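You operate a simulated robot arm through the tools that you are given. There is no shell and no other tool. Be economical: measure what you need, move in short steps, check, and stop when the job is done.

You run a simulated two-armed robot. Do the job below in one go: nothing can be reset, and whatever is moved stays where it is left.

TASK
Shut the drawer marked dust. Take the orange chalk with grey band and leave it on the top of the lift table. Fetch the ring with blue and yellow bands and set it on the top of machine two. Take the strip marked two hundred on the top of the steel table marked joining and put it away on the top of the bench marked sorting. Open the left door of machine one. Do these in any order. Set down upright: orange chalk with grey band.

It is judged by the outcome, as a careful person would: the job done as asked, and still so three seconds after it is handed in. It fails if anything else is knocked over, pushed out of place, dropped, spilled or broken.

THE ROBOT
Two 7-joint arms with two-finger parallel grippers on one trunk, on a base that drives. Base frame: it is fixed to the floor where the robot stands at the start and does not move with it; the origin is under the middle of the robot, x ahead of it, y to its left, z up. Lengths are in mm, angles in degrees, forces in N, time in s.
The left shoulder is at the start at [50, 161, 998], the right one opposite. With the tool pointing down near the work surface each hand reaches from about 220 to 680 mm from the robot's upright axis, wherever it stands, measured 20 degrees to its own side. Places, roughly: drawer marked dust [700, 0, 500]; left door of machine one [-200, 1100, 400]; orange chalk with grey band [-5000, 0, 750]; ring with blue and yellow bands (18x19x2 cm) [-3800, 1000, 800]; strip marked two hundred [-3250, 1250, 750]; top of machine two [-1700, -700, 1200]; top of the bench marked sorting [500, 2800, 800]; top of the lift table [-7400, 3800, 400]. Payload 3.43 kg a hand.
The tool frame of a hand sits at the grasp point between the pads (the TCP): z along the fingers, y along the line on which they close. The tips reach 30 mm beyond it. The gripper opens to 94 mm. The fingers are 28 mm wide and 10 mm thick; the gripper's body (50 by 96 mm) begins 55 mm behind the TCP.
Orientation is that of the tool frame in the base frame, as a unit quaternion [x, y, z, w]. With the fingers straight down and closing along the base's y, the tool's x points along the base's -x, its y along +y and its z along -z.

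THE INTERFACE
- The arms move only by the tool jog_arm. It takes "left_commands", "right_commands" or both (then of equal length, played together; a hand with none holds still); each is text: rows parted by semicolons, each of 7 numbers parted by spaces: the shift along the tool's x, y, z in m, then the turn, a rotation vector about the tool's x, y, z in degrees, then the gripper command, from -1 (fully open) to 1 (shut), values between in proportion. In form: x y z rx ry rz jaw; .... A call has 1 to 12 rows; each row shifts and turns the commanded pose from where the row before left it, along the tool's axes as they then stand. Rows are played at 5 a second. More than 50 mm and 8.6 degrees between two rows, or a gripper value outside its range, and nothing of the call is played. A pose out of reach is approached as far as the arm can. The call stops where the force on the tool passes 40 N (or 10 N more than at its start, if that is more) or the arm is blocked; 0.2 s more then pass. The fingers move at their own pace (about 45 mm/s each) and stop on an object; they squeeze with about 37 N. The grip force told is the motor's: it shows also when the fingers shut on nothing. Time passes only in rows, and 0.2 s behind the last, so rows that do not move let the fingers close. The reply holds the time, the measured pose of the TCP, the force on the tool along the base axes, the opening and the grip force, in the units named above and with some noise, with the torque about the TCP (base axes, N m) and any sound that the robot's microphone picked up, and new pictures: "pictures" is both (left out), scene, wrist or none (wrist: the cameras of the hands that moved).
- Cameras (640 x 400 px; columns grow to the right, rows downward): "scene" is now at [121.8, -12.7, 1112.1]; the picture's right is [-0.17, -0.99, 0.00], its down [-0.66, 0.11, -0.74] and it looks along [0.73, -0.12, -0.67] (base axes); focal length 264 px, centre (320, 200). "left" rides on the left gripper at [76, -14, -102] in its tool frame; the picture's right is [0.18, 0.98, 0.00], its down [-0.75, 0.14, -0.64] and it looks along [-0.63, 0.12, 0.77] (tool axes); focal length 243 px, centre (320, 200). "right" rides on the right gripper at [76, 14, -103] in its tool frame; the picture's right is [-0.18, 0.98, 0.00], its down [-0.75, -0.14, -0.64] and it looks along [-0.63, -0.12, 0.77] (tool axes); focal length 243 px, centre (320, 200). There is no depth. A picture from a camera that has moved, and an enlarged one, comes with that camera's place and axes in the base frame and with its lens.
- move_column(by): slides the trunk up (or, below 0, down) by that many mm; the arms and the scene camera ride with it, the base frame stays. It gives what a move gives, with no picture.
- drive_base(legs): drives the robot by 1 to 6 legs, each [ahead, left, turn to the left] in mm, mm and degrees, along the robot's own axes; the way and the turn of a leg run together, so that a leg with both is an arc; at most 1500 mm and 180 degrees a leg. The arms and the cameras ride along, it lands a little off, and it stops where it bumps. It gives what a move gives, and a new picture of the scene camera.
- turn_head(pan, tilt): turns the head with the scene camera to pan (to the left, within 80 degrees either way) and tilt (down, from -29 to 69), counted from straight ahead of the robot. It gives what a move gives, and a new picture of the scene camera.
- zoom(camera, box): a new picture of the part [left, top, right, bottom] of that camera's present view, enlarged. The clock stands still meanwhile.
- finish_job(): hands the job in; it is judged then, once.

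Work in short steps. Places have to be worked out from the pictures, the camera data and where the tool is seen: move nearer, look again, correct. Check each grasp and each placing, and mend what went wrong. You have 165 turns and 260 pictures in all, those below and enlarged ones among them. Open the grippers and draw the arms clear of the work before you hand the job in, unless the task says otherwise; then end with one line.

The tools are called after "Request:" by a JSON object that holds its "fn" and its "kwargs". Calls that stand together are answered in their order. jog_arm: Moves the arms, as the interface text tells. Its arguments: {"type":"object","properties":{"left_commands":{"type":"string"},"right_commands":{"type":"string"},"pictures":{"type":"string","enum":["both","scene","wrist","none"]}},"required":[]} The other tools are called the same way: move_column (by) slides the trunk up or down; drive_base (legs) drives the base; turn_head (pan, tilt) turns the head that bears the scene camera; zoom (camera, box) takes an enlarged picture of a part of a camera's view; finish_job () hands the job in.

At the start:

```text
time_s: 0.0
left_tcp_pos: [478.2, 132.4, 818.6]
left_tool_rot: [0.0, 1.0, 0.0, 0.0]
left_ft_force: [0.1, -0.3, -0.3]
left_moment: [-0.02, 0.0, -0.02]
left_gripper_width: 93.9
left_grip_force: 0.0
right_tcp_pos: [515.4, -236.3, 754.0]
right_tool_rot: [-0.001, 1.0, 0.0, 0.0]
right_ft_force: [-0.1, -0.7, 0.0]
right_moment: [0.01, 0.04, 0.0]
right_gripper_width: 93.8
right_grip_force: 0.1
trunk travel left (down, up): [-25.0, 242.0]
robot x, y, heading: [0.3, -0.2, 0.4]
head pan, tilt: [-9.6, 41.9]
```

scene: 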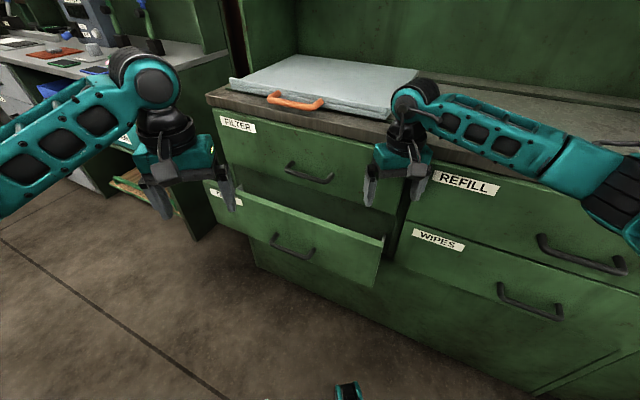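
right: 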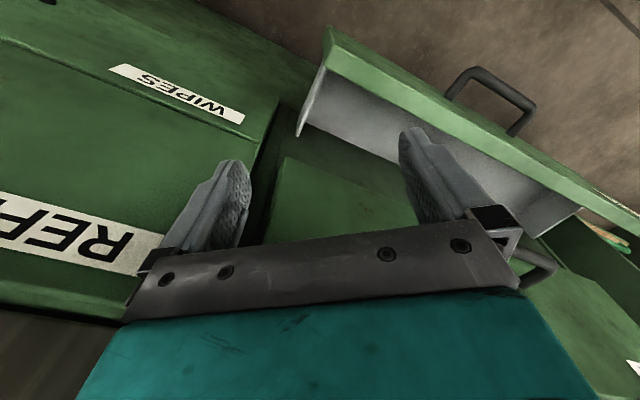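
left: 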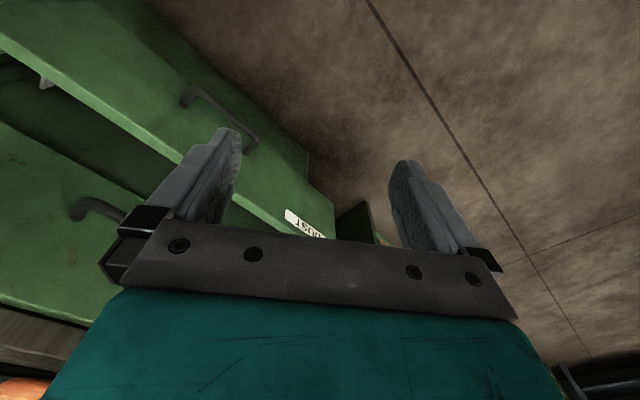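

The cabinet looks turned about 35° relative to me, with the dust drawer open. I look around first, to learn the surroundings.

Request:
{"fn": "turn_head", "kwargs": {"pan": 70, "tilt": 20}}

Request:
{"fn": "turn_head", "kwargs": {"pan": -75, "tilt": 20}}

Request:
{"fn": "turn_head", "kwargs": {"pan": 0, "tilt": 60}}

```text
time_s: 1.5
left_tcp_pos: [477.5, 134.2, 820.2]
left_tool_rot: [0.0, 1.0, 0.0, 0.001]
left_ft_force: [-0.4, -0.2, 0.3]
left_moment: [0.0, 0.06, 0.02]
left_gripper_width: 93.8
left_grip_force: 0.1
right_tcp_pos: [516.2, -236.4, 753.5]
right_tool_rot: [0.0, 1.0, 0.0, 0.0]
right_ft_force: [0.0, -0.2, 0.9]
right_moment: [0.02, 0.01, 0.01]
right_gripper_width: 93.8
right_grip_force: 0.1
trunk travel left (down, up): [-25.0, 242.0]
robot x, y, heading: [-1.9, 1.4, -0.2]
head pan, tilt: [70.0, 20.0]
camera scene: at [71.2, 88.8, 1146.2], right [0.94, -0.34, 0.0], down [-0.12, -0.32, -0.94], along [0.32, 0.88, -0.34], focal length 264 px, centre (320, 200)
```

scene: 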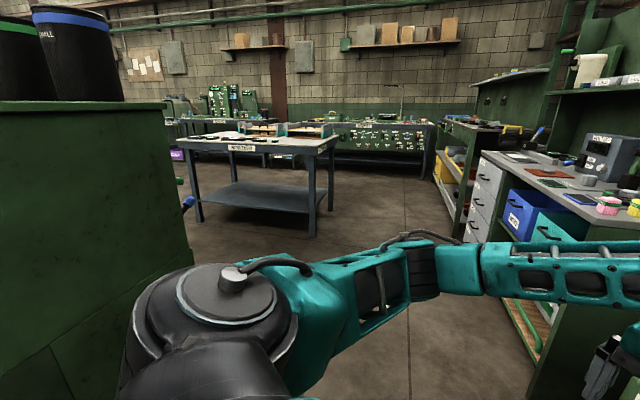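

```text
time_s: 3.8
left_tcp_pos: [479.0, 132.6, 818.4]
left_tool_rot: [0.0, 1.0, 0.0, -0.001]
left_ft_force: [0.0, -0.3, -0.1]
left_moment: [0.01, 0.01, -0.04]
left_gripper_width: 93.9
left_grip_force: 0.0
right_tcp_pos: [515.7, -236.1, 755.5]
right_tool_rot: [0.0, 1.0, 0.0, 0.0]
right_ft_force: [0.0, 0.2, -0.4]
right_moment: [0.02, 0.01, 0.01]
right_gripper_width: 94.0
right_grip_force: 0.0
trunk travel left (down, up): [-25.0, 242.0]
robot x, y, heading: [0.2, -2.3, -0.2]
head pan, tilt: [-75.0, 20.0]
camera scene: at [63.4, -88.6, 1146.2], right [-0.97, -0.26, 0.0], down [-0.09, 0.33, -0.94], along [0.24, -0.91, -0.34], focal length 264 px, centre (320, 200)
```

scene: 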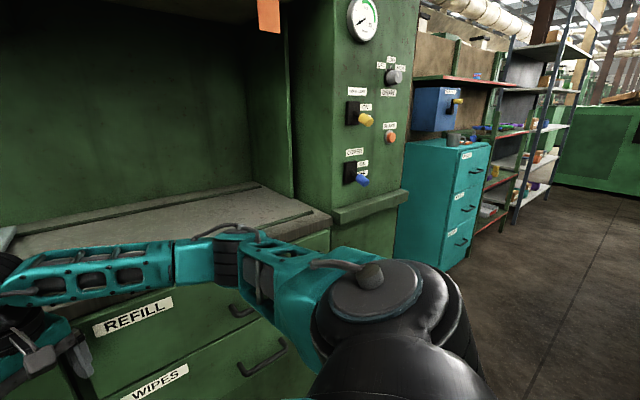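

```text
time_s: 5.3
left_tcp_pos: [476.8, 132.7, 818.6]
left_tool_rot: [0.0, 1.0, -0.001, 0.0]
left_ft_force: [-0.8, 0.1, 0.2]
left_moment: [0.0, 0.01, 0.01]
left_gripper_width: 93.9
left_grip_force: 0.1
right_tcp_pos: [515.5, -236.6, 754.0]
right_tool_rot: [0.001, 1.0, 0.0, 0.001]
right_ft_force: [-0.3, -0.1, 0.7]
right_moment: [0.02, -0.01, -0.01]
right_gripper_width: 94.2
right_grip_force: 0.2
trunk travel left (down, up): [-25.0, 242.0]
robot x, y, heading: [2.0, -1.3, 0.1]
head pan, tilt: [0.0, 60.0]
camera scene: at [106.0, 1.3, 1088.1], right [0.0, -1.0, 0.0], down [-0.87, 0.0, -0.5], along [0.5, 0.0, -0.87], focal length 264 px, centre (320, 200)
```

scene: 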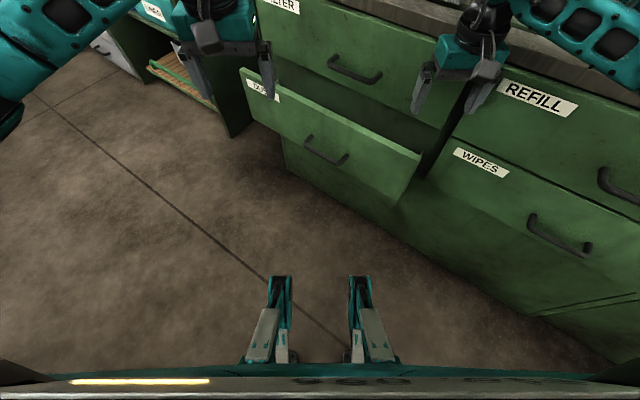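

The drawer handle triangulates to about (570,-17,540), with the front's normal about 35° off. I draw both hands back, then back away along that normal and turn to face it squarely.

Request:
{"fn": "jog_arm", "kwargs": {"left_commands": "0.04 0 0 0 0 0 1;0.04 0 0 0 0 0 1;0.04 0 0 0 0 0 1;0 0 0 0 0 0 1", "right_commands": "0.05 0 0 0 0 0 1;0.05 0 0 0 0 0 1;0.05 0 0 0 0 0 1;0.05 0 0 0 0 0 1", "pictures": "none"}}

Request:
{"fn": "drive_base", "kwargs": {"legs": [[-206, 142, 0], [0, 0, -35]]}}

Request:
{"fn": "turn_head", "kwargs": {"pan": 0, "tilt": 40}}

```text
time_s: 6.3
left_tcp_pos: [357.7, 133.3, 819.9]
left_tool_rot: [0.0, 1.0, 0.0, 0.001]
left_ft_force: [-0.1, -0.5, -0.2]
left_moment: [0.01, 0.0, 0.01]
left_gripper_width: 5.2
left_grip_force: 0.1
right_tcp_pos: [315.4, -237.4, 755.5]
right_tool_rot: [0.001, 1.0, 0.0, 0.0]
right_ft_force: [-0.8, -0.5, -0.1]
right_moment: [0.01, -0.04, -0.03]
right_gripper_width: 5.5
right_grip_force: 0.0
trunk travel left (down, up): [-25.0, 242.0]
robot x, y, heading: [-1.8, 0.4, 0.4]
head pan, tilt: [0.0, 60.0]
```

```text
time_s: 9.8
left_tcp_pos: [163.4, 46.9, 818.5]
left_tool_rot: [0.297, 0.955, 0.0, 0.001]
left_ft_force: [0.1, 0.5, -0.7]
left_moment: [-0.01, -0.02, 0.02]
left_gripper_width: 0.0
left_grip_force: 33.0
right_tcp_pos: [-79.7, -233.7, 754.5]
right_tool_rot: [0.297, 0.955, 0.0, -0.001]
right_ft_force: [0.1, -0.3, 0.2]
right_moment: [0.01, 0.01, -0.02]
right_gripper_width: 0.0
right_grip_force: 32.9
trunk travel left (down, up): [-25.0, 242.0]
robot x, y, heading: [-205.0, 142.1, -34.8]
head pan, tilt: [0.0, 60.0]
camera scene: at [-118.2, 81.2, 1088.1], right [-0.57, -0.82, 0.0], down [-0.71, 0.49, -0.5], along [0.41, -0.28, -0.87], focal length 264 px, centre (320, 200)
```

scene: 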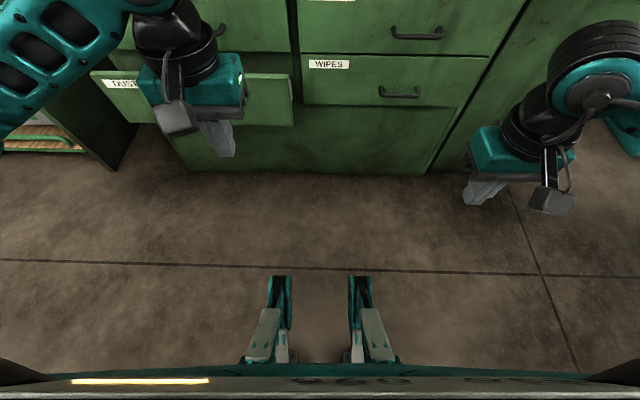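

```text
time_s: 10.7
left_tcp_pos: [164.2, 46.3, 818.8]
left_tool_rot: [0.297, 0.955, 0.0, 0.0]
left_ft_force: [-0.8, 0.2, 0.4]
left_moment: [0.02, 0.02, -0.01]
left_gripper_width: 0.0
left_grip_force: 33.0
right_tcp_pos: [-79.4, -234.5, 755.6]
right_tool_rot: [0.297, 0.955, 0.0, -0.001]
right_ft_force: [-0.5, -0.7, 0.7]
right_moment: [0.01, 0.02, 0.01]
right_gripper_width: 0.2
right_grip_force: 33.7
trunk travel left (down, up): [-25.0, 242.0]
robot x, y, heading: [-204.0, 139.6, -34.9]
head pan, tilt: [0.0, 40.0]
camera scene: at [-103.1, 70.8, 1114.8], right [-0.57, -0.82, 0.0], down [-0.53, 0.37, -0.77], along [0.63, -0.43, -0.64], focal length 264 px, centre (320, 200)
```

scene: 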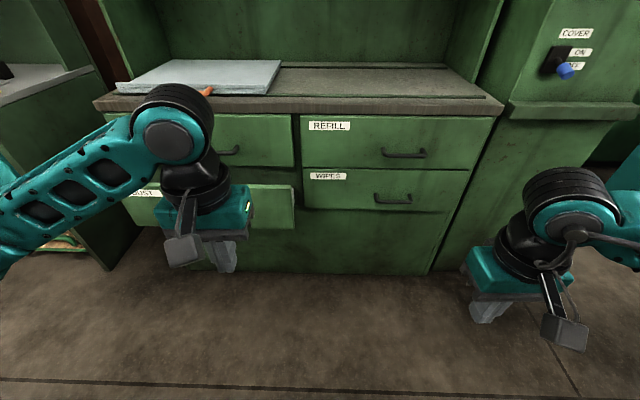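

The drawer front is about 780 mm ahead and its center about 340 mm to my left; the cabinet face is about 880 ahead. I move 200 forward and 200 left, then lower the left hand to handle level.

Request:
{"fn": "drive_base", "kwargs": {"legs": [[0, 200, 0], [200, 0, 0]]}}

Request:
{"fn": "jog_arm", "kwargs": {"left_commands": "0 0 0.05 0 0 0 1;0 0 0.05 0 0 0 1;0 0 0.05 0 0 0 1;0 0 0.05 0 0 0 1;0 0 0.05 0 0 0 1", "pictures": "both"}}

```text
time_s: 14.2
left_tcp_pos: [441.5, 100.9, 819.1]
left_tool_rot: [0.296, 0.955, 0.0, 0.001]
left_ft_force: [-0.1, -0.5, 0.1]
left_moment: [-0.02, 0.02, 0.01]
left_gripper_width: 0.1
left_grip_force: 33.1
right_tcp_pos: [197.5, -180.6, 755.6]
right_tool_rot: [0.296, 0.955, 0.001, 0.0]
right_ft_force: [0.2, 0.4, -1.3]
right_moment: [0.0, -0.02, 0.0]
right_gripper_width: 0.2
right_grip_force: 32.3
trunk travel left (down, up): [-25.0, 242.0]
robot x, y, heading: [71.3, 195.6, -34.7]
head pan, tilt: [0.0, 40.0]
camera scene: at [173.4, 123.8, 1114.8], right [-0.57, -0.82, 0.0], down [-0.53, 0.36, -0.77], along [0.63, -0.43, -0.64], focal length 264 px, centre (320, 200)
```

scene: 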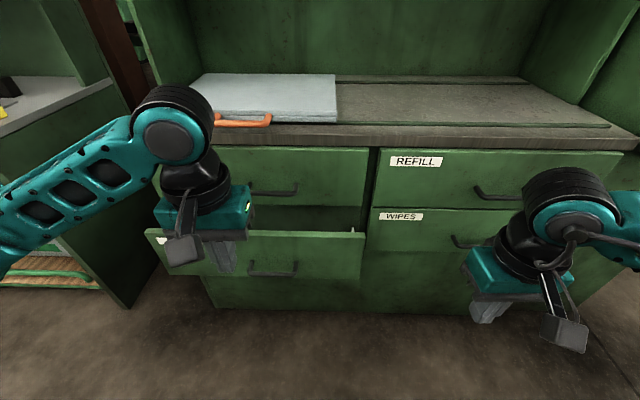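

```text
time_s: 15.4
left_tcp_pos: [442.4, 99.8, 568.3]
left_tool_rot: [0.298, 0.955, 0.0, 0.001]
left_ft_force: [0.4, -0.2, 0.4]
left_moment: [0.03, 0.01, -0.02]
left_gripper_width: 0.0
left_grip_force: 33.1
right_tcp_pos: [197.2, -180.4, 754.6]
right_tool_rot: [0.296, 0.955, 0.001, -0.001]
right_ft_force: [0.3, 0.0, -0.4]
right_moment: [0.01, 0.02, -0.02]
right_gripper_width: 0.0
right_grip_force: 32.7
trunk travel left (down, up): [-25.0, 242.0]
robot x, y, heading: [69.7, 196.0, -34.6]
head pan, tilt: [0.0, 40.0]
camera scene: at [173.4, 123.8, 1114.9], right [-0.57, -0.82, 0.0], down [-0.53, 0.36, -0.77], along [0.63, -0.43, -0.64], focal length 264 px, centre (320, 200)
camera left: at [371.4, 129.9, 670.5], right [0.41, 0.91, 0.0], down [0.7, -0.31, 0.64], along [0.59, -0.26, -0.77], focal length 243 px, centre (320, 200)
```

scene: 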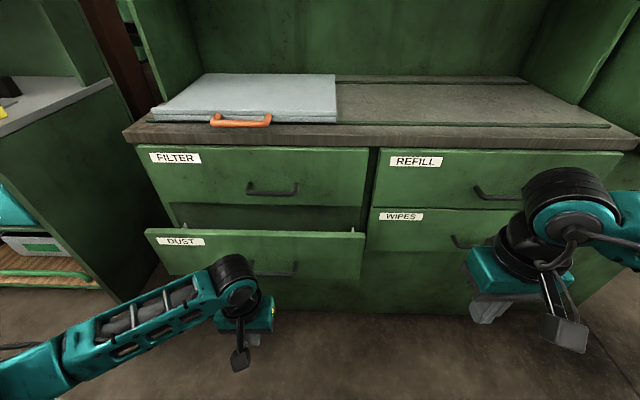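
left: 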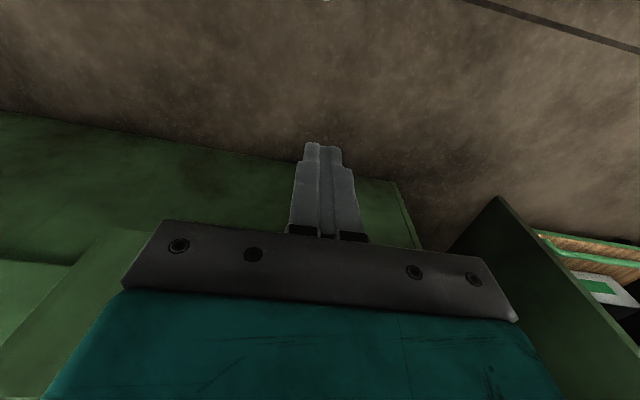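

The hand is in front of the handle at mid-drawer height. I push ahead (tool −x) in modest steps.

Request:
{"fn": "jog_arm", "kwargs": {"left_commands": "-0.04 0 0 0 0 0 1;-0.04 0 0 0 0 0 1;-0.04 0 0 0 0 0 1;-0.03 0 0 0 0 0 1;-0.02 0 0 0 0 0 1;-0.02 0 0 0 0 0 1;-0.02 0 0 0 0 0 1;-0.02 0 0 0 0 0 1", "pictures": "scene"}}

```text
time_s: 17.2
left_tcp_pos: [630.5, -31.2, 569.6]
left_tool_rot: [0.299, 0.954, 0.0, 0.001]
left_ft_force: [0.4, 0.2, 0.6]
left_moment: [-0.01, 0.02, 0.02]
left_gripper_width: 0.0
left_grip_force: 33.4
right_tcp_pos: [197.1, -181.4, 754.8]
right_tool_rot: [0.298, 0.955, -0.001, 0.0]
right_ft_force: [-0.1, -0.6, -0.4]
right_moment: [-0.01, -0.03, -0.02]
right_gripper_width: 0.3
right_grip_force: 32.5
trunk travel left (down, up): [-25.0, 242.0]
robot x, y, heading: [71.9, 190.2, -34.5]
head pan, tilt: [0.0, 40.0]
camera scene: at [173.3, 123.7, 1114.8], right [-0.57, -0.82, 0.0], down [-0.53, 0.36, -0.77], along [0.63, -0.43, -0.64], focal length 264 px, centre (320, 200)
```

scene: 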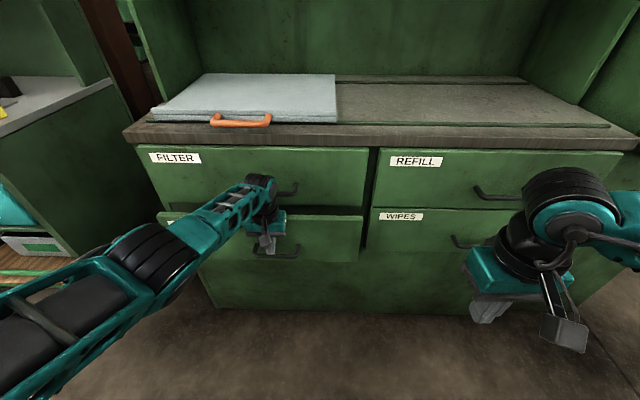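

The drawer moved in with little resistance; nearly shut. Push further until the force rises.

Request:
{"fn": "jog_arm", "kwargs": {"left_commands": "-0.02 0 0 0 0 0 1;-0.02 0 0 0 0 0 1;-0.015 0 0 0 0 0 1;-0.015 0 0 0 0 0 1;-0.01 0 0 0 0 0 1;-0.01 0 0 0 0 0 1", "pictures": "scene"}}

```text
time_s: 18.6
left_tcp_pos: [636.8, -31.3, 573.3]
left_tool_rot: [0.297, 0.955, 0.0, 0.0]
left_ft_force: [-0.4, -0.2, -0.3]
left_moment: [0.01, 0.0, -0.01]
left_gripper_width: 0.0
left_grip_force: 32.9
left hand out of reach, approached as far as the arm can: row 1, 2, 3, 4, 5, 6
right_tcp_pos: [198.3, -180.1, 754.9]
right_tool_rot: [0.297, 0.955, 0.0, 0.0]
right_ft_force: [0.4, -0.1, -0.1]
right_moment: [0.01, -0.02, 0.01]
right_gripper_width: 0.0
right_grip_force: 32.9
trunk travel left (down, up): [-25.0, 242.0]
robot x, y, heading: [71.0, 194.7, -34.3]
head pan, tilt: [0.0, 40.0]
camera scene: at [173.4, 123.8, 1114.8], right [-0.57, -0.82, 0.0], down [-0.53, 0.36, -0.77], along [0.63, -0.43, -0.64], focal length 264 px, centre (320, 200)
```

scene: 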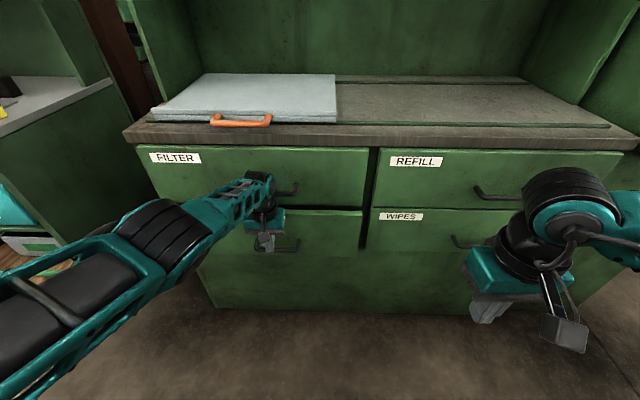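

The arm is at its reach limit; I nudge the base ahead 40 mm to finish the push.

Request:
{"fn": "drive_base", "kwargs": {"legs": [[35, 0, 0]]}}

Request:
{"fn": "zoom", "kwargs": {"camera": "scene", "box": [120, 120, 480, 330]}}

```text
time_s: 19.4
left_tcp_pos: [639.5, -33.0, 574.1]
left_tool_rot: [0.295, 0.955, 0.002, -0.005]
left_ft_force: [-21.5, 17.6, 17.0]
left_moment: [-2.62, -3.13, 0.05]
left_gripper_width: 0.2
left_grip_force: 32.3
right_tcp_pos: [201.6, -184.1, 754.7]
right_tool_rot: [0.296, 0.955, 0.0, 0.001]
right_ft_force: [0.2, 0.0, 0.2]
right_moment: [0.03, 0.04, 0.01]
right_gripper_width: 0.0
right_grip_force: 32.4
trunk travel left (down, up): [-25.0, 242.0]
robot x, y, heading: [78.6, 190.2, -34.6]
head pan, tilt: [0.0, 40.0]
stopped in leg 1: the force on the tool passed its limit at 111 N (the readings are from after the stop); the commanded pose is now the measured one
camera scene: at [176.9, 121.7, 1115.3], right [-0.57, -0.82, 0.0], down [-0.53, 0.36, -0.77], along [0.63, -0.43, -0.64], focal length 264 px, centre (320, 200)
```

scene: 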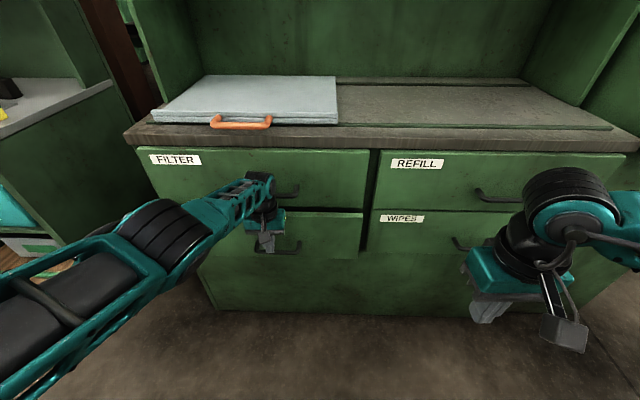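

```text
1.78 times, centred on (300, 225) of scene
camera zoom: at [176.9, 121.7, 1115.3], right [-0.57, -0.82, 0.0], down [-0.53, 0.36, -0.77], along [0.63, -0.43, -0.64], focal length 470 px, centre (356, 156)
```

zoom: 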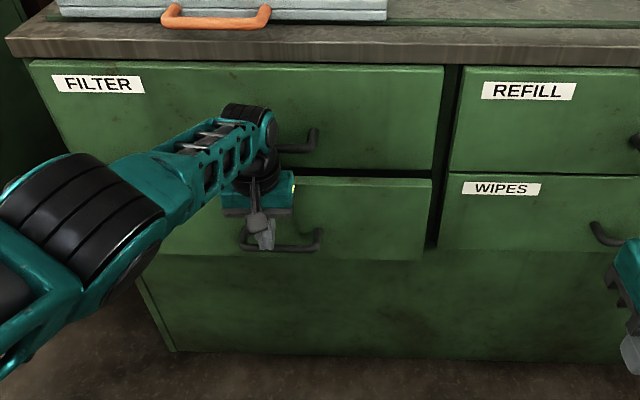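

Blocked by 111 N with the drawer apparently still ~15 mm proud: probably my wrist met the FILTER handle. I back off to look.

Request:
{"fn": "jog_arm", "kwargs": {"left_commands": "0.03 0 0 0 0 0 1;0.04 0 0 0 0 0 1;0.04 0 0 0 0 0 1;0.04 0 0 0 -8 0 1;0.02 0 0 0 -8 0 1;0 0 0 0 -8 0 1;0 0 0 0 -8 0 1;0 0 0 0 -8 0 1", "pictures": "scene"}}

Request:
{"fn": "zoom", "kwargs": {"camera": "scene", "box": [120, 120, 480, 330]}}

```text
time_s: 21.0
left_tcp_pos: [688.6, -26.9, 486.4]
left_tool_rot: [0.287, 0.926, -0.07, 0.235]
left_ft_force: [0.8, 0.5, -0.2]
left_moment: [0.02, -0.02, 0.0]
left_gripper_width: 0.1
left_grip_force: 32.8
left hand out of reach, approached as far as the arm can: row 1, 2, 3, 4, 5, 6, 7, 8
right_tcp_pos: [202.4, -185.4, 753.8]
right_tool_rot: [0.296, 0.955, 0.0, 0.0]
right_ft_force: [-0.1, -0.5, 0.1]
right_moment: [0.01, 0.0, -0.01]
right_gripper_width: 0.1
right_grip_force: 32.7
trunk travel left (down, up): [-25.0, 242.0]
robot x, y, heading: [77.1, 190.6, -34.6]
head pan, tilt: [0.0, 40.0]
stopped in row 8 (left hand): the force on the tool passed its limit at 42 N (the readings are from after the stop); the commanded pose is now the measured one
camera scene: at [179.2, 120.0, 1114.7], right [-0.57, -0.82, 0.0], down [-0.53, 0.36, -0.77], along [0.63, -0.43, -0.64], focal length 264 px, centre (320, 200)
```

scene: 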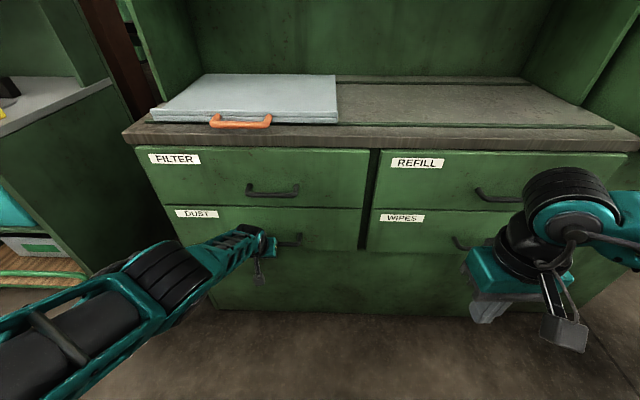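

```text
1.78 times, centred on (300, 225) of scene
camera zoom: at [179.2, 120.0, 1114.7], right [-0.57, -0.82, 0.0], down [-0.53, 0.36, -0.77], along [0.63, -0.43, -0.64], focal length 470 px, centre (356, 156)
```

zoom: 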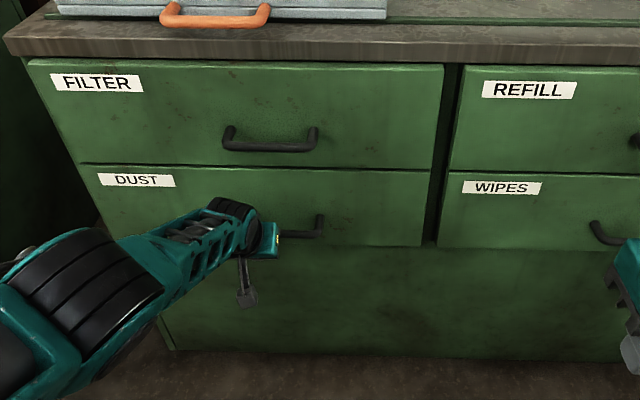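

The DUST drawer is now flush. I withdraw the left hand straight back and restore its orientation.

Request:
{"fn": "jog_arm", "kwargs": {"left_commands": "0.026 0 -0.014 0 0 0 1;0.035 0 -0.019 0 0 0 1;0.035 0 -0.019 0 0 0 1;0.035 0 -0.019 0 0 0 1", "pictures": "scene"}}

```text
time_s: 22.0
left_tcp_pos: [638.5, 6.7, 414.4]
left_tool_rot: [0.287, 0.926, -0.068, 0.234]
left_ft_force: [0.1, -0.8, 0.2]
left_moment: [-0.02, 0.02, 0.02]
left_gripper_width: 0.0
left_grip_force: 32.8
left hand out of reach, approached as far as the arm can: row 1, 2, 3, 4
right_tcp_pos: [203.8, -184.0, 753.9]
right_tool_rot: [0.297, 0.955, 0.0, 0.0]
right_ft_force: [0.2, -0.2, -0.3]
right_moment: [0.0, 0.01, -0.01]
right_gripper_width: 0.3
right_grip_force: 32.9
trunk travel left (down, up): [-25.0, 242.0]
robot x, y, heading: [74.8, 190.2, -34.7]
head pan, tilt: [0.0, 40.0]
camera scene: at [178.9, 120.2, 1114.8], right [-0.57, -0.82, 0.0], down [-0.53, 0.36, -0.77], along [0.63, -0.43, -0.64], focal length 264 px, centre (320, 200)
```

scene: 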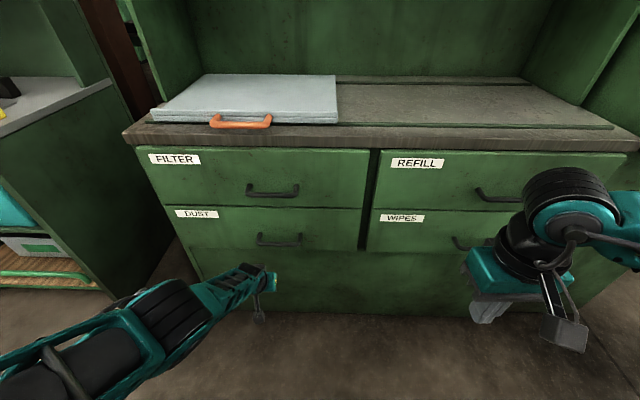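

Clear of the drawer (shut). Keep withdrawing, turning the hand back upright, then raise it.

Request:
{"fn": "jog_arm", "kwargs": {"left_commands": "0.042 0 -0.023 0 0 0 1;0.042 0 -0.023 0 0 0 1;0.042 0 -0.023 0 0 0 1;0.042 0 -0.023 0 0 0 1;0 0 0 0 8 0 1;0 0 0 0 8 0 1;0 0 0 0 8 0 1;0 0 0 0 4 0 1;0 0 -0.05 0 0 0 1;0 0 -0.05 0 0 0 1;0 0 -0.05 0 0 0 1;0 0 -0.05 0 0 0 1", "pictures": "none"}}

Request:
{"fn": "turn_head", "kwargs": {"pan": 75, "tilt": 15}}

```text
time_s: 24.6
left_tcp_pos: [535.2, 72.3, 361.7]
left_tool_rot: [0.294, 0.956, 0.002, 0.004]
left_ft_force: [0.4, -0.1, -1.0]
left_moment: [0.01, -0.01, 0.04]
left_gripper_width: 0.1
left_grip_force: 32.5
left hand out of reach, approached as far as the arm can: row 1, 2, 3, 4, 6, 7, 8, 9, 10, 11, 12
right_tcp_pos: [202.8, -183.4, 755.0]
right_tool_rot: [0.296, 0.955, 0.0, 0.0]
right_ft_force: [0.8, -0.4, 0.4]
right_moment: [0.01, 0.0, -0.02]
right_gripper_width: 0.0
right_grip_force: 32.8
trunk travel left (down, up): [-25.0, 242.0]
robot x, y, heading: [75.0, 188.5, -34.5]
head pan, tilt: [0.0, 40.0]
```

```text
time_s: 26.1
left_tcp_pos: [535.6, 71.5, 361.5]
left_tool_rot: [0.295, 0.956, 0.002, 0.005]
left_ft_force: [-0.2, -0.1, 0.6]
left_moment: [-0.02, -0.02, 0.0]
left_gripper_width: 0.0
left_grip_force: 32.8
right_tcp_pos: [202.8, -185.0, 754.3]
right_tool_rot: [0.296, 0.955, 0.001, -0.001]
right_ft_force: [0.3, -0.1, 0.2]
right_moment: [0.0, -0.02, -0.01]
right_gripper_width: 0.0
right_grip_force: 32.7
trunk travel left (down, up): [-25.0, 242.0]
robot x, y, heading: [76.9, 190.6, -34.6]
head pan, tilt: [75.0, 15.0]
camera scene: at [179.9, 228.9, 1154.4], right [0.65, -0.76, 0.0], down [-0.2, -0.17, -0.97], along [0.73, 0.63, -0.26], focal length 264 px, centre (320, 200)
```

scene: 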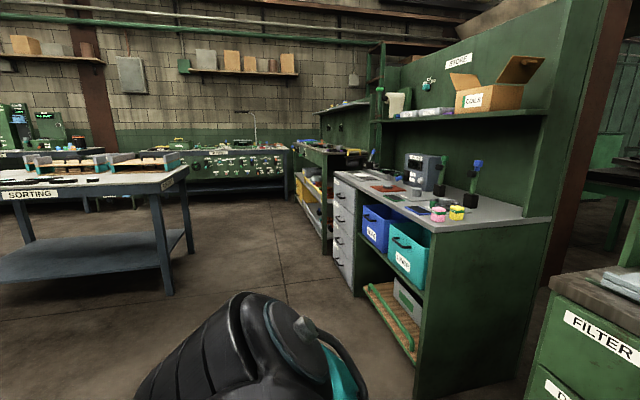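

The sorting bench is visible at left. The left arm still reports out of reach; I keep raising it and see how it responds.

Request:
{"fn": "jog_arm", "kwargs": {"left_commands": "0 0 -0.05 0 0 0 1;0 0 -0.05 0 0 0 1;0 0 -0.05 0 0 0 1;0 0 -0.05 0 0 0 1", "pictures": "none"}}

```text
time_s: 27.1
left_tcp_pos: [533.7, 73.1, 561.2]
left_tool_rot: [0.294, 0.956, 0.003, 0.004]
left_ft_force: [-0.2, -0.6, 0.2]
left_moment: [-0.01, 0.02, 0.02]
left_gripper_width: 0.2
left_grip_force: 33.1
left hand out of reach, approached as far as the arm can: row 1
right_tcp_pos: [203.7, -183.9, 755.1]
right_tool_rot: [0.296, 0.955, 0.0, 0.0]
right_ft_force: [-0.9, -1.0, 0.5]
right_moment: [0.0, 0.01, 0.0]
right_gripper_width: 0.0
right_grip_force: 32.5
trunk travel left (down, up): [-25.0, 242.0]
robot x, y, heading: [75.6, 190.5, -34.4]
head pan, tilt: [75.0, 15.0]
```

Arm recovered. I retract the left hand, back off 200 mm from the cabinet, then turn left to look at machine one.

Request:
{"fn": "jog_arm", "kwargs": {"left_commands": "0.05 0 -0.05 0 0 0 -1;0.05 0 -0.05 0 0 0 -1;0 0 -0.05 0 0 0 -1;0 0 -0.05 0 0 0 -1", "right_commands": "0 0 0 0 0 0 -1;0 0 0 0 0 0 -1;0 0 -0.03 0 0 0 -1;0 0 -0.03 0 0 0 -1", "pictures": "none"}}

Request:
{"fn": "drive_base", "kwargs": {"legs": [[-200, 0, 0], [0, 0, 70]]}}

Request:
{"fn": "turn_head", "kwargs": {"pan": 60, "tilt": 25}}

```text
refused: row 1 steps farther than a row can; nothing moved
```

```text
time_s: 31.7
left_tcp_pos: [178.3, 691.0, 561.0]
left_tool_rot: [-0.305, 0.952, 0.005, 0.003]
left_ft_force: [0.4, -0.3, 0.5]
left_moment: [-0.04, -0.03, 0.0]
left_gripper_width: 0.0
left_grip_force: 33.4
right_tcp_pos: [307.1, 294.1, 754.1]
right_tool_rot: [-0.304, 0.953, 0.0, 0.0]
right_ft_force: [0.2, -0.2, -0.2]
right_moment: [0.04, -0.06, 0.01]
right_gripper_width: 0.0
right_grip_force: 33.1
trunk travel left (down, up): [-25.0, 242.0]
robot x, y, heading: [-91.0, 303.4, 35.5]
head pan, tilt: [75.0, 15.0]
camera scene: at [-89.6, 415.1, 1154.4], right [0.94, 0.35, 0.0], down [0.09, -0.24, -0.97], along [-0.34, 0.91, -0.26], focal length 264 px, centre (320, 200)
```

scene: 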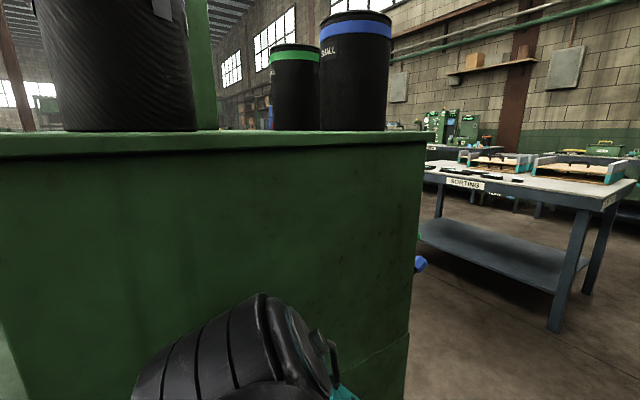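

```text
time_s: 32.5
left_tcp_pos: [179.0, 691.7, 561.0]
left_tool_rot: [-0.306, 0.952, 0.005, 0.003]
left_ft_force: [0.2, 0.0, -0.1]
left_moment: [0.01, -0.04, -0.03]
left_gripper_width: 0.0
left_grip_force: 32.6
right_tcp_pos: [305.3, 294.0, 753.8]
right_tool_rot: [-0.304, 0.953, 0.0, 0.001]
right_ft_force: [-1.0, -0.5, 0.0]
right_moment: [0.03, 0.02, 0.02]
right_gripper_width: 0.0
right_grip_force: 32.9
trunk travel left (down, up): [-25.0, 242.0]
robot x, y, heading: [-90.4, 302.7, 35.5]
head pan, tilt: [60.0, 25.0]
camera scene: at [-65.8, 419.3, 1138.2], right [1.0, 0.1, 0.0], down [0.04, -0.42, -0.91], along [-0.09, 0.9, -0.42], focal length 264 px, centre (320, 200)
```

scene: 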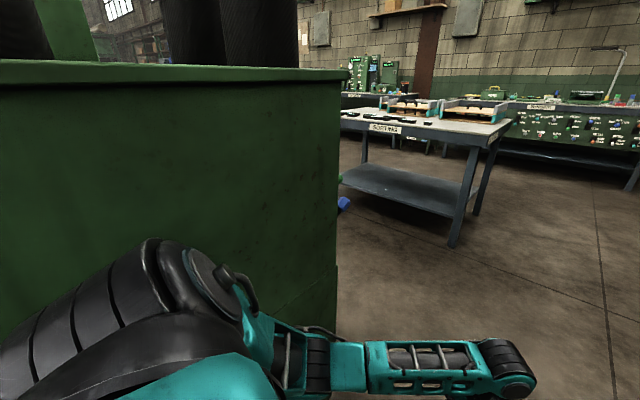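

Machine one's doors seem to be on its far (+y) side. I tuck the arms, then drive around its right end via x≈450 and look.

Request:
{"fn": "jog_arm", "kwargs": {"left_commands": "0.03 0 -0.04 0 0 0 -1;0.03 0 -0.04 0 0 0 -1;0.03 0 -0.04 0 0 0 -1;0 0 -0.05 0 0 0 -1;0 0 -0.05 0 0 0 -1;0 0 -0.04 0 0 0 -1", "right_commands": "0 0 0 0 0 0 -1;0 0 0 0 0 0 -1;0 0 -0.03 0 0 0 -1;0 0 -0.03 0 0 0 -1;0 0 0 0 0 0 -1;0 0 0 0 0 0 -1", "pictures": "none"}}

Request:
{"fn": "drive_base", "kwargs": {"legs": [[550, -200, 0], [0, 0, 55]]}}

Request:
{"fn": "turn_head", "kwargs": {"pan": 20, "tilt": 25}}

```text
time_s: 33.9
left_tcp_pos: [104.6, 636.1, 820.0]
left_tool_rot: [-0.306, 0.952, 0.005, 0.001]
left_ft_force: [-0.2, 0.6, -1.2]
left_moment: [0.02, 0.01, 0.01]
left_gripper_width: 94.1
left_grip_force: 0.1
right_tcp_pos: [307.1, 293.8, 814.6]
right_tool_rot: [-0.304, 0.953, 0.0, 0.0]
right_ft_force: [0.5, 0.4, -0.3]
right_moment: [-0.01, 0.01, -0.03]
right_gripper_width: 93.8
right_grip_force: 0.0
trunk travel left (down, up): [-25.0, 242.0]
robot x, y, heading: [-89.9, 303.1, 35.5]
head pan, tilt: [60.0, 25.0]
```

```text
time_s: 39.6
left_tcp_pos: [310.9, 807.1, 818.6]
left_tool_rot: [0.709, -0.705, -0.006, 0.0]
left_ft_force: [-0.1, -0.6, -0.3]
left_moment: [0.0, 0.0, 0.04]
left_gripper_width: 94.0
left_grip_force: 0.0
right_tcp_pos: [707.0, 773.2, 814.9]
right_tool_rot: [0.708, -0.706, 0.0, 0.0]
right_ft_force: [-0.5, -0.7, 0.1]
right_moment: [-0.01, 0.01, 0.02]
right_gripper_width: 93.9
right_grip_force: 0.0
trunk travel left (down, up): [-25.0, 242.0]
robot x, y, heading: [471.5, 457.0, 90.1]
head pan, tilt: [60.0, 25.0]
camera scene: at [390.4, 543.5, 1138.1], right [0.5, 0.87, 0.0], down [0.37, -0.21, -0.91], along [-0.79, 0.45, -0.42], focal length 264 px, centre (320, 200)
```

scene: 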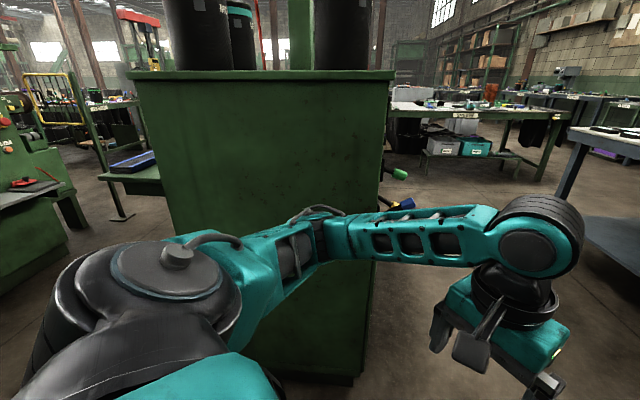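

```text
time_s: 40.7
left_tcp_pos: [311.3, 807.0, 819.6]
left_tool_rot: [0.709, -0.705, -0.005, 0.0]
left_ft_force: [0.0, 0.1, 0.2]
left_moment: [0.01, -0.02, 0.01]
left_gripper_width: 93.9
left_grip_force: 0.1
right_tcp_pos: [707.1, 773.9, 814.6]
right_tool_rot: [0.708, -0.706, -0.001, 0.0]
right_ft_force: [0.1, -0.1, -0.3]
right_moment: [0.02, 0.01, 0.02]
right_gripper_width: 93.8
right_grip_force: 0.0
trunk travel left (down, up): [-25.0, 242.0]
robot x, y, heading: [468.8, 458.3, 90.2]
head pan, tilt: [20.0, 25.0]
camera scene: at [438.5, 584.1, 1138.1], right [0.94, 0.34, 0.0], down [0.15, -0.4, -0.91], along [-0.31, 0.85, -0.42], focal length 264 px, centre (320, 200)
```

scene: 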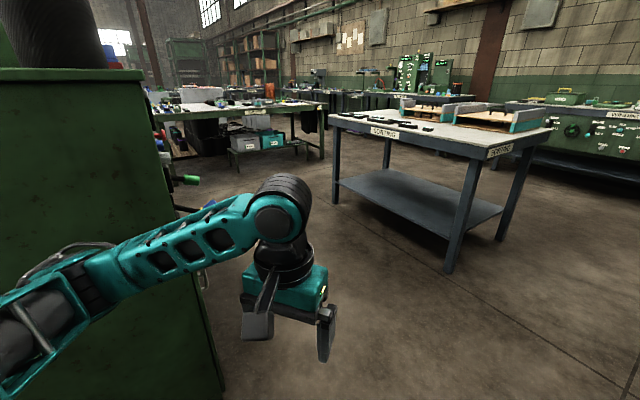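

The machine's front corner is near (-103,1025), with handles on its far face. I drive ahead past it and look left at the front.

Request:
{"fn": "drive_base", "kwargs": {"legs": [[1050, 0, 0], [0, 0, 60]]}}

Request:
{"fn": "turn_head", "kwargs": {"pan": 60, "tilt": 30}}

```text
time_s: 48.7
left_tcp_pos: [84.1, 1539.9, 819.3]
left_tool_rot: [0.965, -0.261, -0.004, 0.002]
left_ft_force: [0.7, -0.5, 0.0]
left_moment: [0.03, 0.02, -0.02]
left_gripper_width: 93.8
left_grip_force: 0.0
right_tcp_pos: [316.2, 1863.4, 813.9]
right_tool_rot: [0.965, -0.262, 0.0, 0.0]
right_ft_force: [-0.7, -0.1, 0.3]
right_moment: [0.03, -0.03, -0.03]
right_gripper_width: 94.1
right_grip_force: 0.1
trunk travel left (down, up): [-25.0, 242.0]
robot x, y, heading: [468.3, 1494.7, 149.3]
head pan, tilt: [20.0, 25.0]
camera scene: at [341.9, 1536.5, 1138.1], right [0.18, 0.98, 0.0], down [0.42, -0.08, -0.91], along [-0.89, 0.17, -0.42], focal length 264 px, centre (320, 200)
```

scene: 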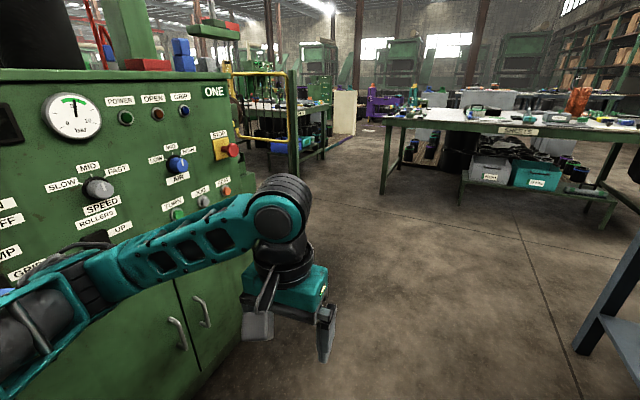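

```text
time_s: 49.8
left_tcp_pos: [83.6, 1539.2, 819.7]
left_tool_rot: [0.965, -0.262, -0.004, 0.003]
left_ft_force: [-0.4, 0.4, 1.1]
left_moment: [-0.03, 0.02, 0.02]
left_gripper_width: 94.0
left_grip_force: 0.0
right_tcp_pos: [316.2, 1863.0, 814.3]
right_tool_rot: [0.965, -0.263, -0.001, -0.001]
right_ft_force: [-0.3, 0.2, -0.5]
right_moment: [0.02, 0.02, 0.0]
right_gripper_width: 94.0
right_grip_force: 0.1
trunk travel left (down, up): [-25.0, 242.0]
robot x, y, heading: [467.7, 1497.2, 149.7]
head pan, tilt: [60.0, 30.0]
camera scene: at [353.7, 1475.2, 1130.2], right [-0.49, 0.87, 0.0], down [0.44, 0.25, -0.87], along [-0.75, -0.43, -0.5], focal length 264 px, centre (320, 200)
```

scene: 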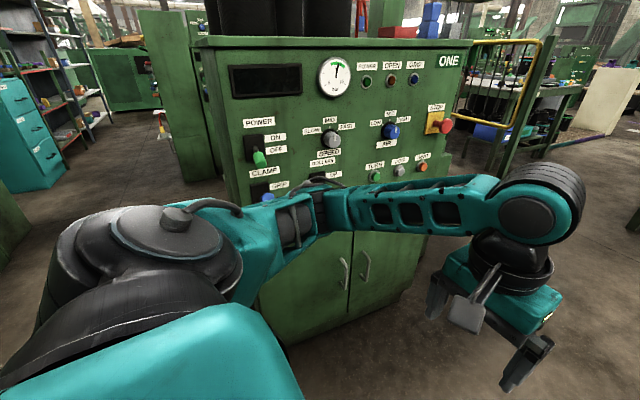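

Machine one's front faces about heading 56°; the left door's handle is near (-340,1190,360), hinge at its left. I turn to face the machine and shift right so the handle is in front of my right hand.

Request:
{"fn": "drive_base", "kwargs": {"legs": [[0, 0, 86.3], [57, -309, 0]]}}

Request:
{"fn": "turn_head", "kwargs": {"pan": 0, "tilt": 42}}

```text
time_s: 56.8
left_tcp_pos: [116.7, 1240.4, 819.9]
left_tool_rot: [0.88, 0.474, -0.002, 0.005]
left_ft_force: [0.5, 0.6, 0.7]
left_moment: [-0.01, -0.04, 0.0]
left_gripper_width: 94.1
left_grip_force: 0.2
right_tcp_pos: [-194.7, 1489.3, 814.7]
right_tool_rot: [0.881, 0.473, 0.0, 0.0]
right_ft_force: [0.0, 0.1, 0.9]
right_moment: [-0.01, -0.03, 0.0]
right_gripper_width: 94.2
right_grip_force: 0.0
trunk travel left (down, up): [-25.0, 242.0]
robot x, y, heading: [182.1, 1620.9, -123.4]
head pan, tilt: [60.0, 30.0]
camera scene: at [196.1, 1508.9, 1130.2], right [-0.9, -0.45, 0.0], down [-0.22, 0.45, -0.87], along [0.39, -0.78, -0.5], focal length 264 px, centre (320, 200)
```

scene: 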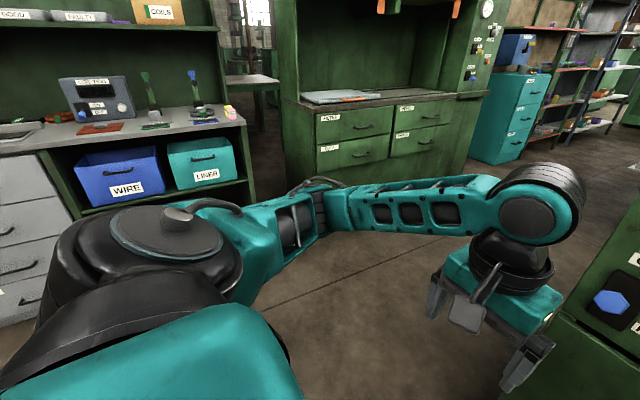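

```text
time_s: 58.0
left_tcp_pos: [116.2, 1241.0, 820.8]
left_tool_rot: [0.88, 0.475, -0.001, 0.005]
left_ft_force: [-0.1, 0.0, -0.9]
left_moment: [0.06, -0.03, 0.03]
left_gripper_width: 94.3
left_grip_force: 0.2
right_tcp_pos: [-194.0, 1489.0, 814.1]
right_tool_rot: [0.881, 0.473, 0.0, 0.0]
right_ft_force: [0.1, 0.3, -0.3]
right_moment: [0.0, 0.0, 0.01]
right_gripper_width: 93.8
right_grip_force: 0.1
trunk travel left (down, up): [-25.0, 242.0]
robot x, y, heading: [177.2, 1623.6, -123.8]
head pan, tilt: [0.0, 42.0]
camera scene: at [109.7, 1520.2, 1111.9], right [-0.83, 0.55, 0.0], down [0.37, 0.56, -0.74], along [-0.41, -0.62, -0.67], focal length 264 px, centre (320, 200)
```

scene: 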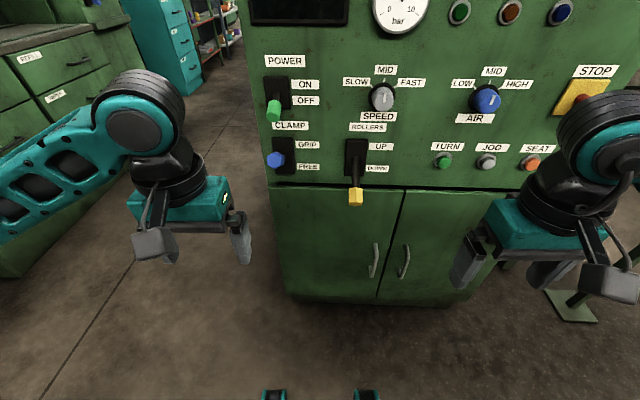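

Facing squarely; triangulated, the left handle is near 620 ahead, 170 right, z≈400 (to refine). I lower the column, drive 80 ahead, and tilt the right hand 45° forward while lowering it.

Request:
{"fn": "move_column", "kwargs": {"by": -25}}

Request:
{"fn": "drive_base", "kwargs": {"legs": [[80, 0, 0]]}}

Request:
{"fn": "jog_arm", "kwargs": {"right_commands": "0 0 0 0 -7.5 0 -1;0 0 0 0 -7.5 0 -1;0 0 0 0 -7.5 0 -1;0 0 0 0 -7.5 0 -1;0 0 0 0 -7.5 0 -1;0 0 0 0 -7.5 0 -1;0.035 0 0.035 0 0 0 -1;0.035 0 0.035 0 0 0 -1;0.035 0 0.035 0 0 0 -1;0.035 0 0.035 0 0 0 -1;0.035 0 0.035 0 0 0 -1;0.035 0 0.035 0 0 0 -1"}}

```text
time_s: 58.8
left_tcp_pos: [116.0, 1240.5, 795.0]
left_tool_rot: [0.88, 0.474, -0.001, 0.004]
left_ft_force: [-0.4, -0.2, 0.2]
left_moment: [0.0, 0.01, 0.0]
left_gripper_width: 94.0
left_grip_force: 0.1
right_tcp_pos: [-194.1, 1489.0, 789.8]
right_tool_rot: [0.881, 0.473, 0.0, 0.0]
right_ft_force: [-1.2, -0.3, -0.2]
right_moment: [-0.01, 0.02, 0.02]
right_gripper_width: 93.9
right_grip_force: 0.0
trunk travel left (down, up): [0.0, 267.0]
robot x, y, heading: [179.6, 1623.9, -123.5]
head pan, tilt: [0.0, 42.0]
```

```text
time_s: 59.8
left_tcp_pos: [72.4, 1175.3, 794.4]
left_tool_rot: [0.881, 0.474, -0.001, 0.005]
left_ft_force: [-0.5, 0.1, 0.4]
left_moment: [0.01, 0.0, 0.01]
left_gripper_width: 94.0
left_grip_force: 0.1
right_tcp_pos: [-238.4, 1422.1, 789.2]
right_tool_rot: [0.881, 0.472, 0.0, 0.0]
right_ft_force: [-0.5, -0.2, 0.2]
right_moment: [0.03, 0.02, 0.0]
right_gripper_width: 94.0
right_grip_force: 0.1
trunk travel left (down, up): [0.0, 267.0]
robot x, y, heading: [131.6, 1555.4, -123.3]
head pan, tilt: [0.0, 42.0]
camera scene: at [65.7, 1454.0, 1086.9], right [-0.83, 0.55, 0.0], down [0.37, 0.56, -0.74], along [-0.41, -0.62, -0.67], focal length 264 px, centre (320, 200)
```

scene: 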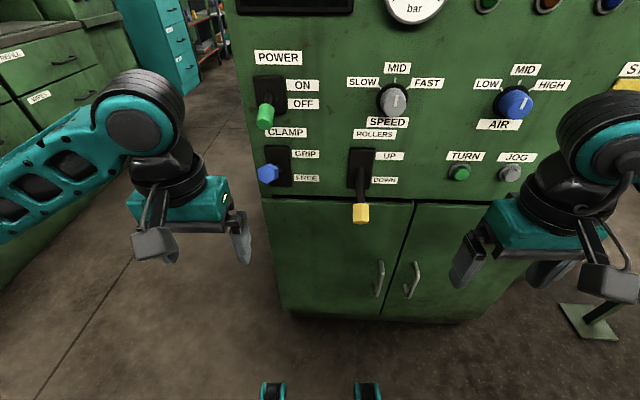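

```text
time_s: 62.4
left_tcp_pos: [72.8, 1174.2, 795.8]
left_tool_rot: [0.88, 0.474, -0.002, 0.004]
left_ft_force: [-0.6, -0.4, -0.3]
left_moment: [0.01, 0.02, 0.04]
left_gripper_width: 93.8
left_grip_force: 0.2
right_tcp_pos: [-290.5, 1356.0, 709.1]
right_tool_rot: [0.815, 0.438, -0.334, 0.18]
right_ft_force: [0.3, -0.5, 0.2]
right_moment: [0.03, 0.0, 0.02]
right_gripper_width: 94.1
right_grip_force: 0.1
right hand out of reach, approached as far as the arm can: row 2, 3, 4, 5, 6, 8, 9, 10, 11, 12
trunk travel left (down, up): [0.0, 267.0]
robot x, y, heading: [133.1, 1550.0, -123.5]
head pan, tilt: [0.0, 42.0]
camera scene: at [65.7, 1454.0, 1086.9], right [-0.83, 0.55, 0.0], down [0.37, 0.56, -0.74], along [-0.41, -0.62, -0.67], focal length 264 px, centre (320, 200)
camera right: at [-209.5, 1453.6, 726.8], right [0.75, -0.65, 0.13], down [-0.17, 0.01, 0.99], along [-0.64, -0.76, -0.1], focal length 243 px, centre (320, 200)
```

scene: 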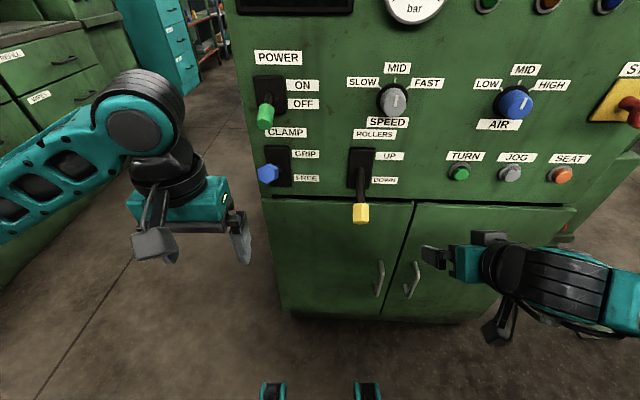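
right: 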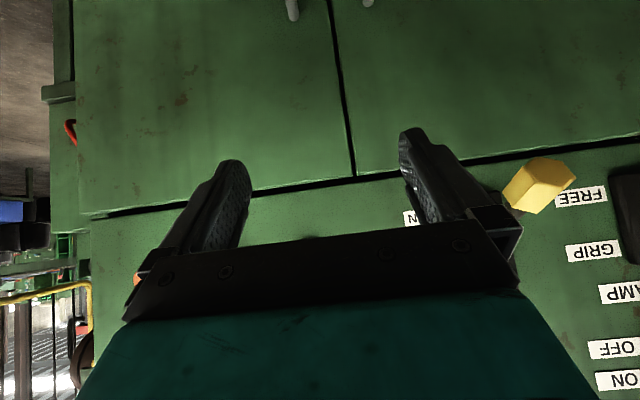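

Refined: left handle ≈549 ahead, −174 lateral, z≈395 (length ~190). The hand was too close in to reach the tilt; I move it forward, left, and down toward the handle.

Request:
{"fn": "jog_arm", "kwargs": {"right_commands": "-0.032 0.024 0.032 0 0 0 -1;-0.032 0.024 0.032 0 0 0 -1;-0.032 0.024 0.032 0 0 0 -1;0.025 0 0.025 0 0 0 -1;0 0 0 0 0 0 -1"}}

```text
refused: row 1 steps farther than a row can; nothing moved
```

Request:
{"fn": "jog_arm", "kwargs": {"right_commands": "-0.027 0.018 0.027 0 0 0 -1;-0.027 0.018 0.027 0 0 0 -1;-0.027 0.018 0.027 0 0 0 -1;-0.012 0.018 0.012 0 0 0 -1;0.025 0 0.025 0 0 0 -1;0 0 0 0 0 0 -1"}}

```text
time_s: 63.6
left_tcp_pos: [73.5, 1175.7, 795.9]
left_tool_rot: [0.881, 0.474, -0.002, 0.006]
left_ft_force: [0.6, 0.5, 0.1]
left_moment: [0.03, 0.02, -0.01]
left_gripper_width: 93.7
left_grip_force: 0.1
right_tcp_pos: [-302.2, 1205.7, 689.9]
right_tool_rot: [0.811, 0.436, -0.343, 0.184]
right_ft_force: [8.3, 12.4, 9.8]
right_moment: [0.26, 0.5, -0.82]
right_gripper_width: 94.2
right_grip_force: 0.1
trunk travel left (down, up): [0.0, 267.0]
robot x, y, heading: [131.8, 1555.2, -123.7]
head pan, tilt: [0.0, 42.0]
stopped in row 5 (right hand): the force on the tool passed its limit at 57 N (the readings are from after the stop); the commanded pose is now the measured one
camera scene: at [66.8, 1455.5, 1087.3], right [-0.83, 0.55, 0.0], down [0.37, 0.56, -0.74], along [-0.41, -0.62, -0.67], focal length 264 px, centre (320, 200)
camera right: at [-220.3, 1303.6, 706.1], right [0.75, -0.65, 0.13], down [-0.15, 0.02, 0.99], along [-0.65, -0.76, -0.08], focal length 243 px, centre (320, 200)
```

scene: 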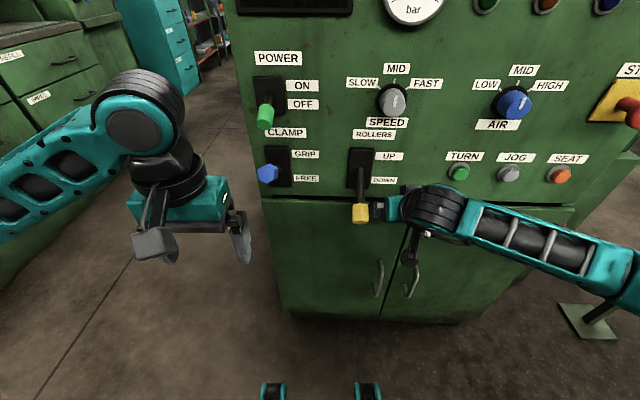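
right: 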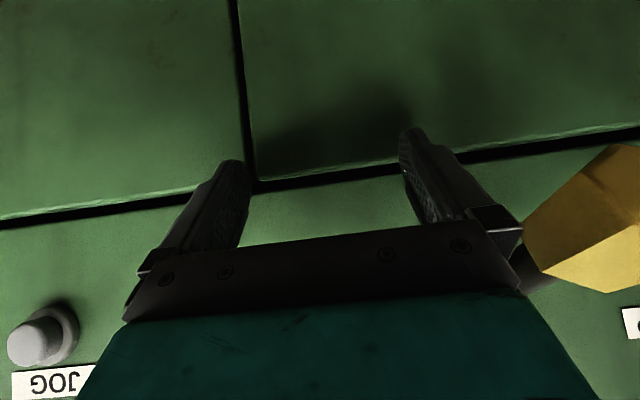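

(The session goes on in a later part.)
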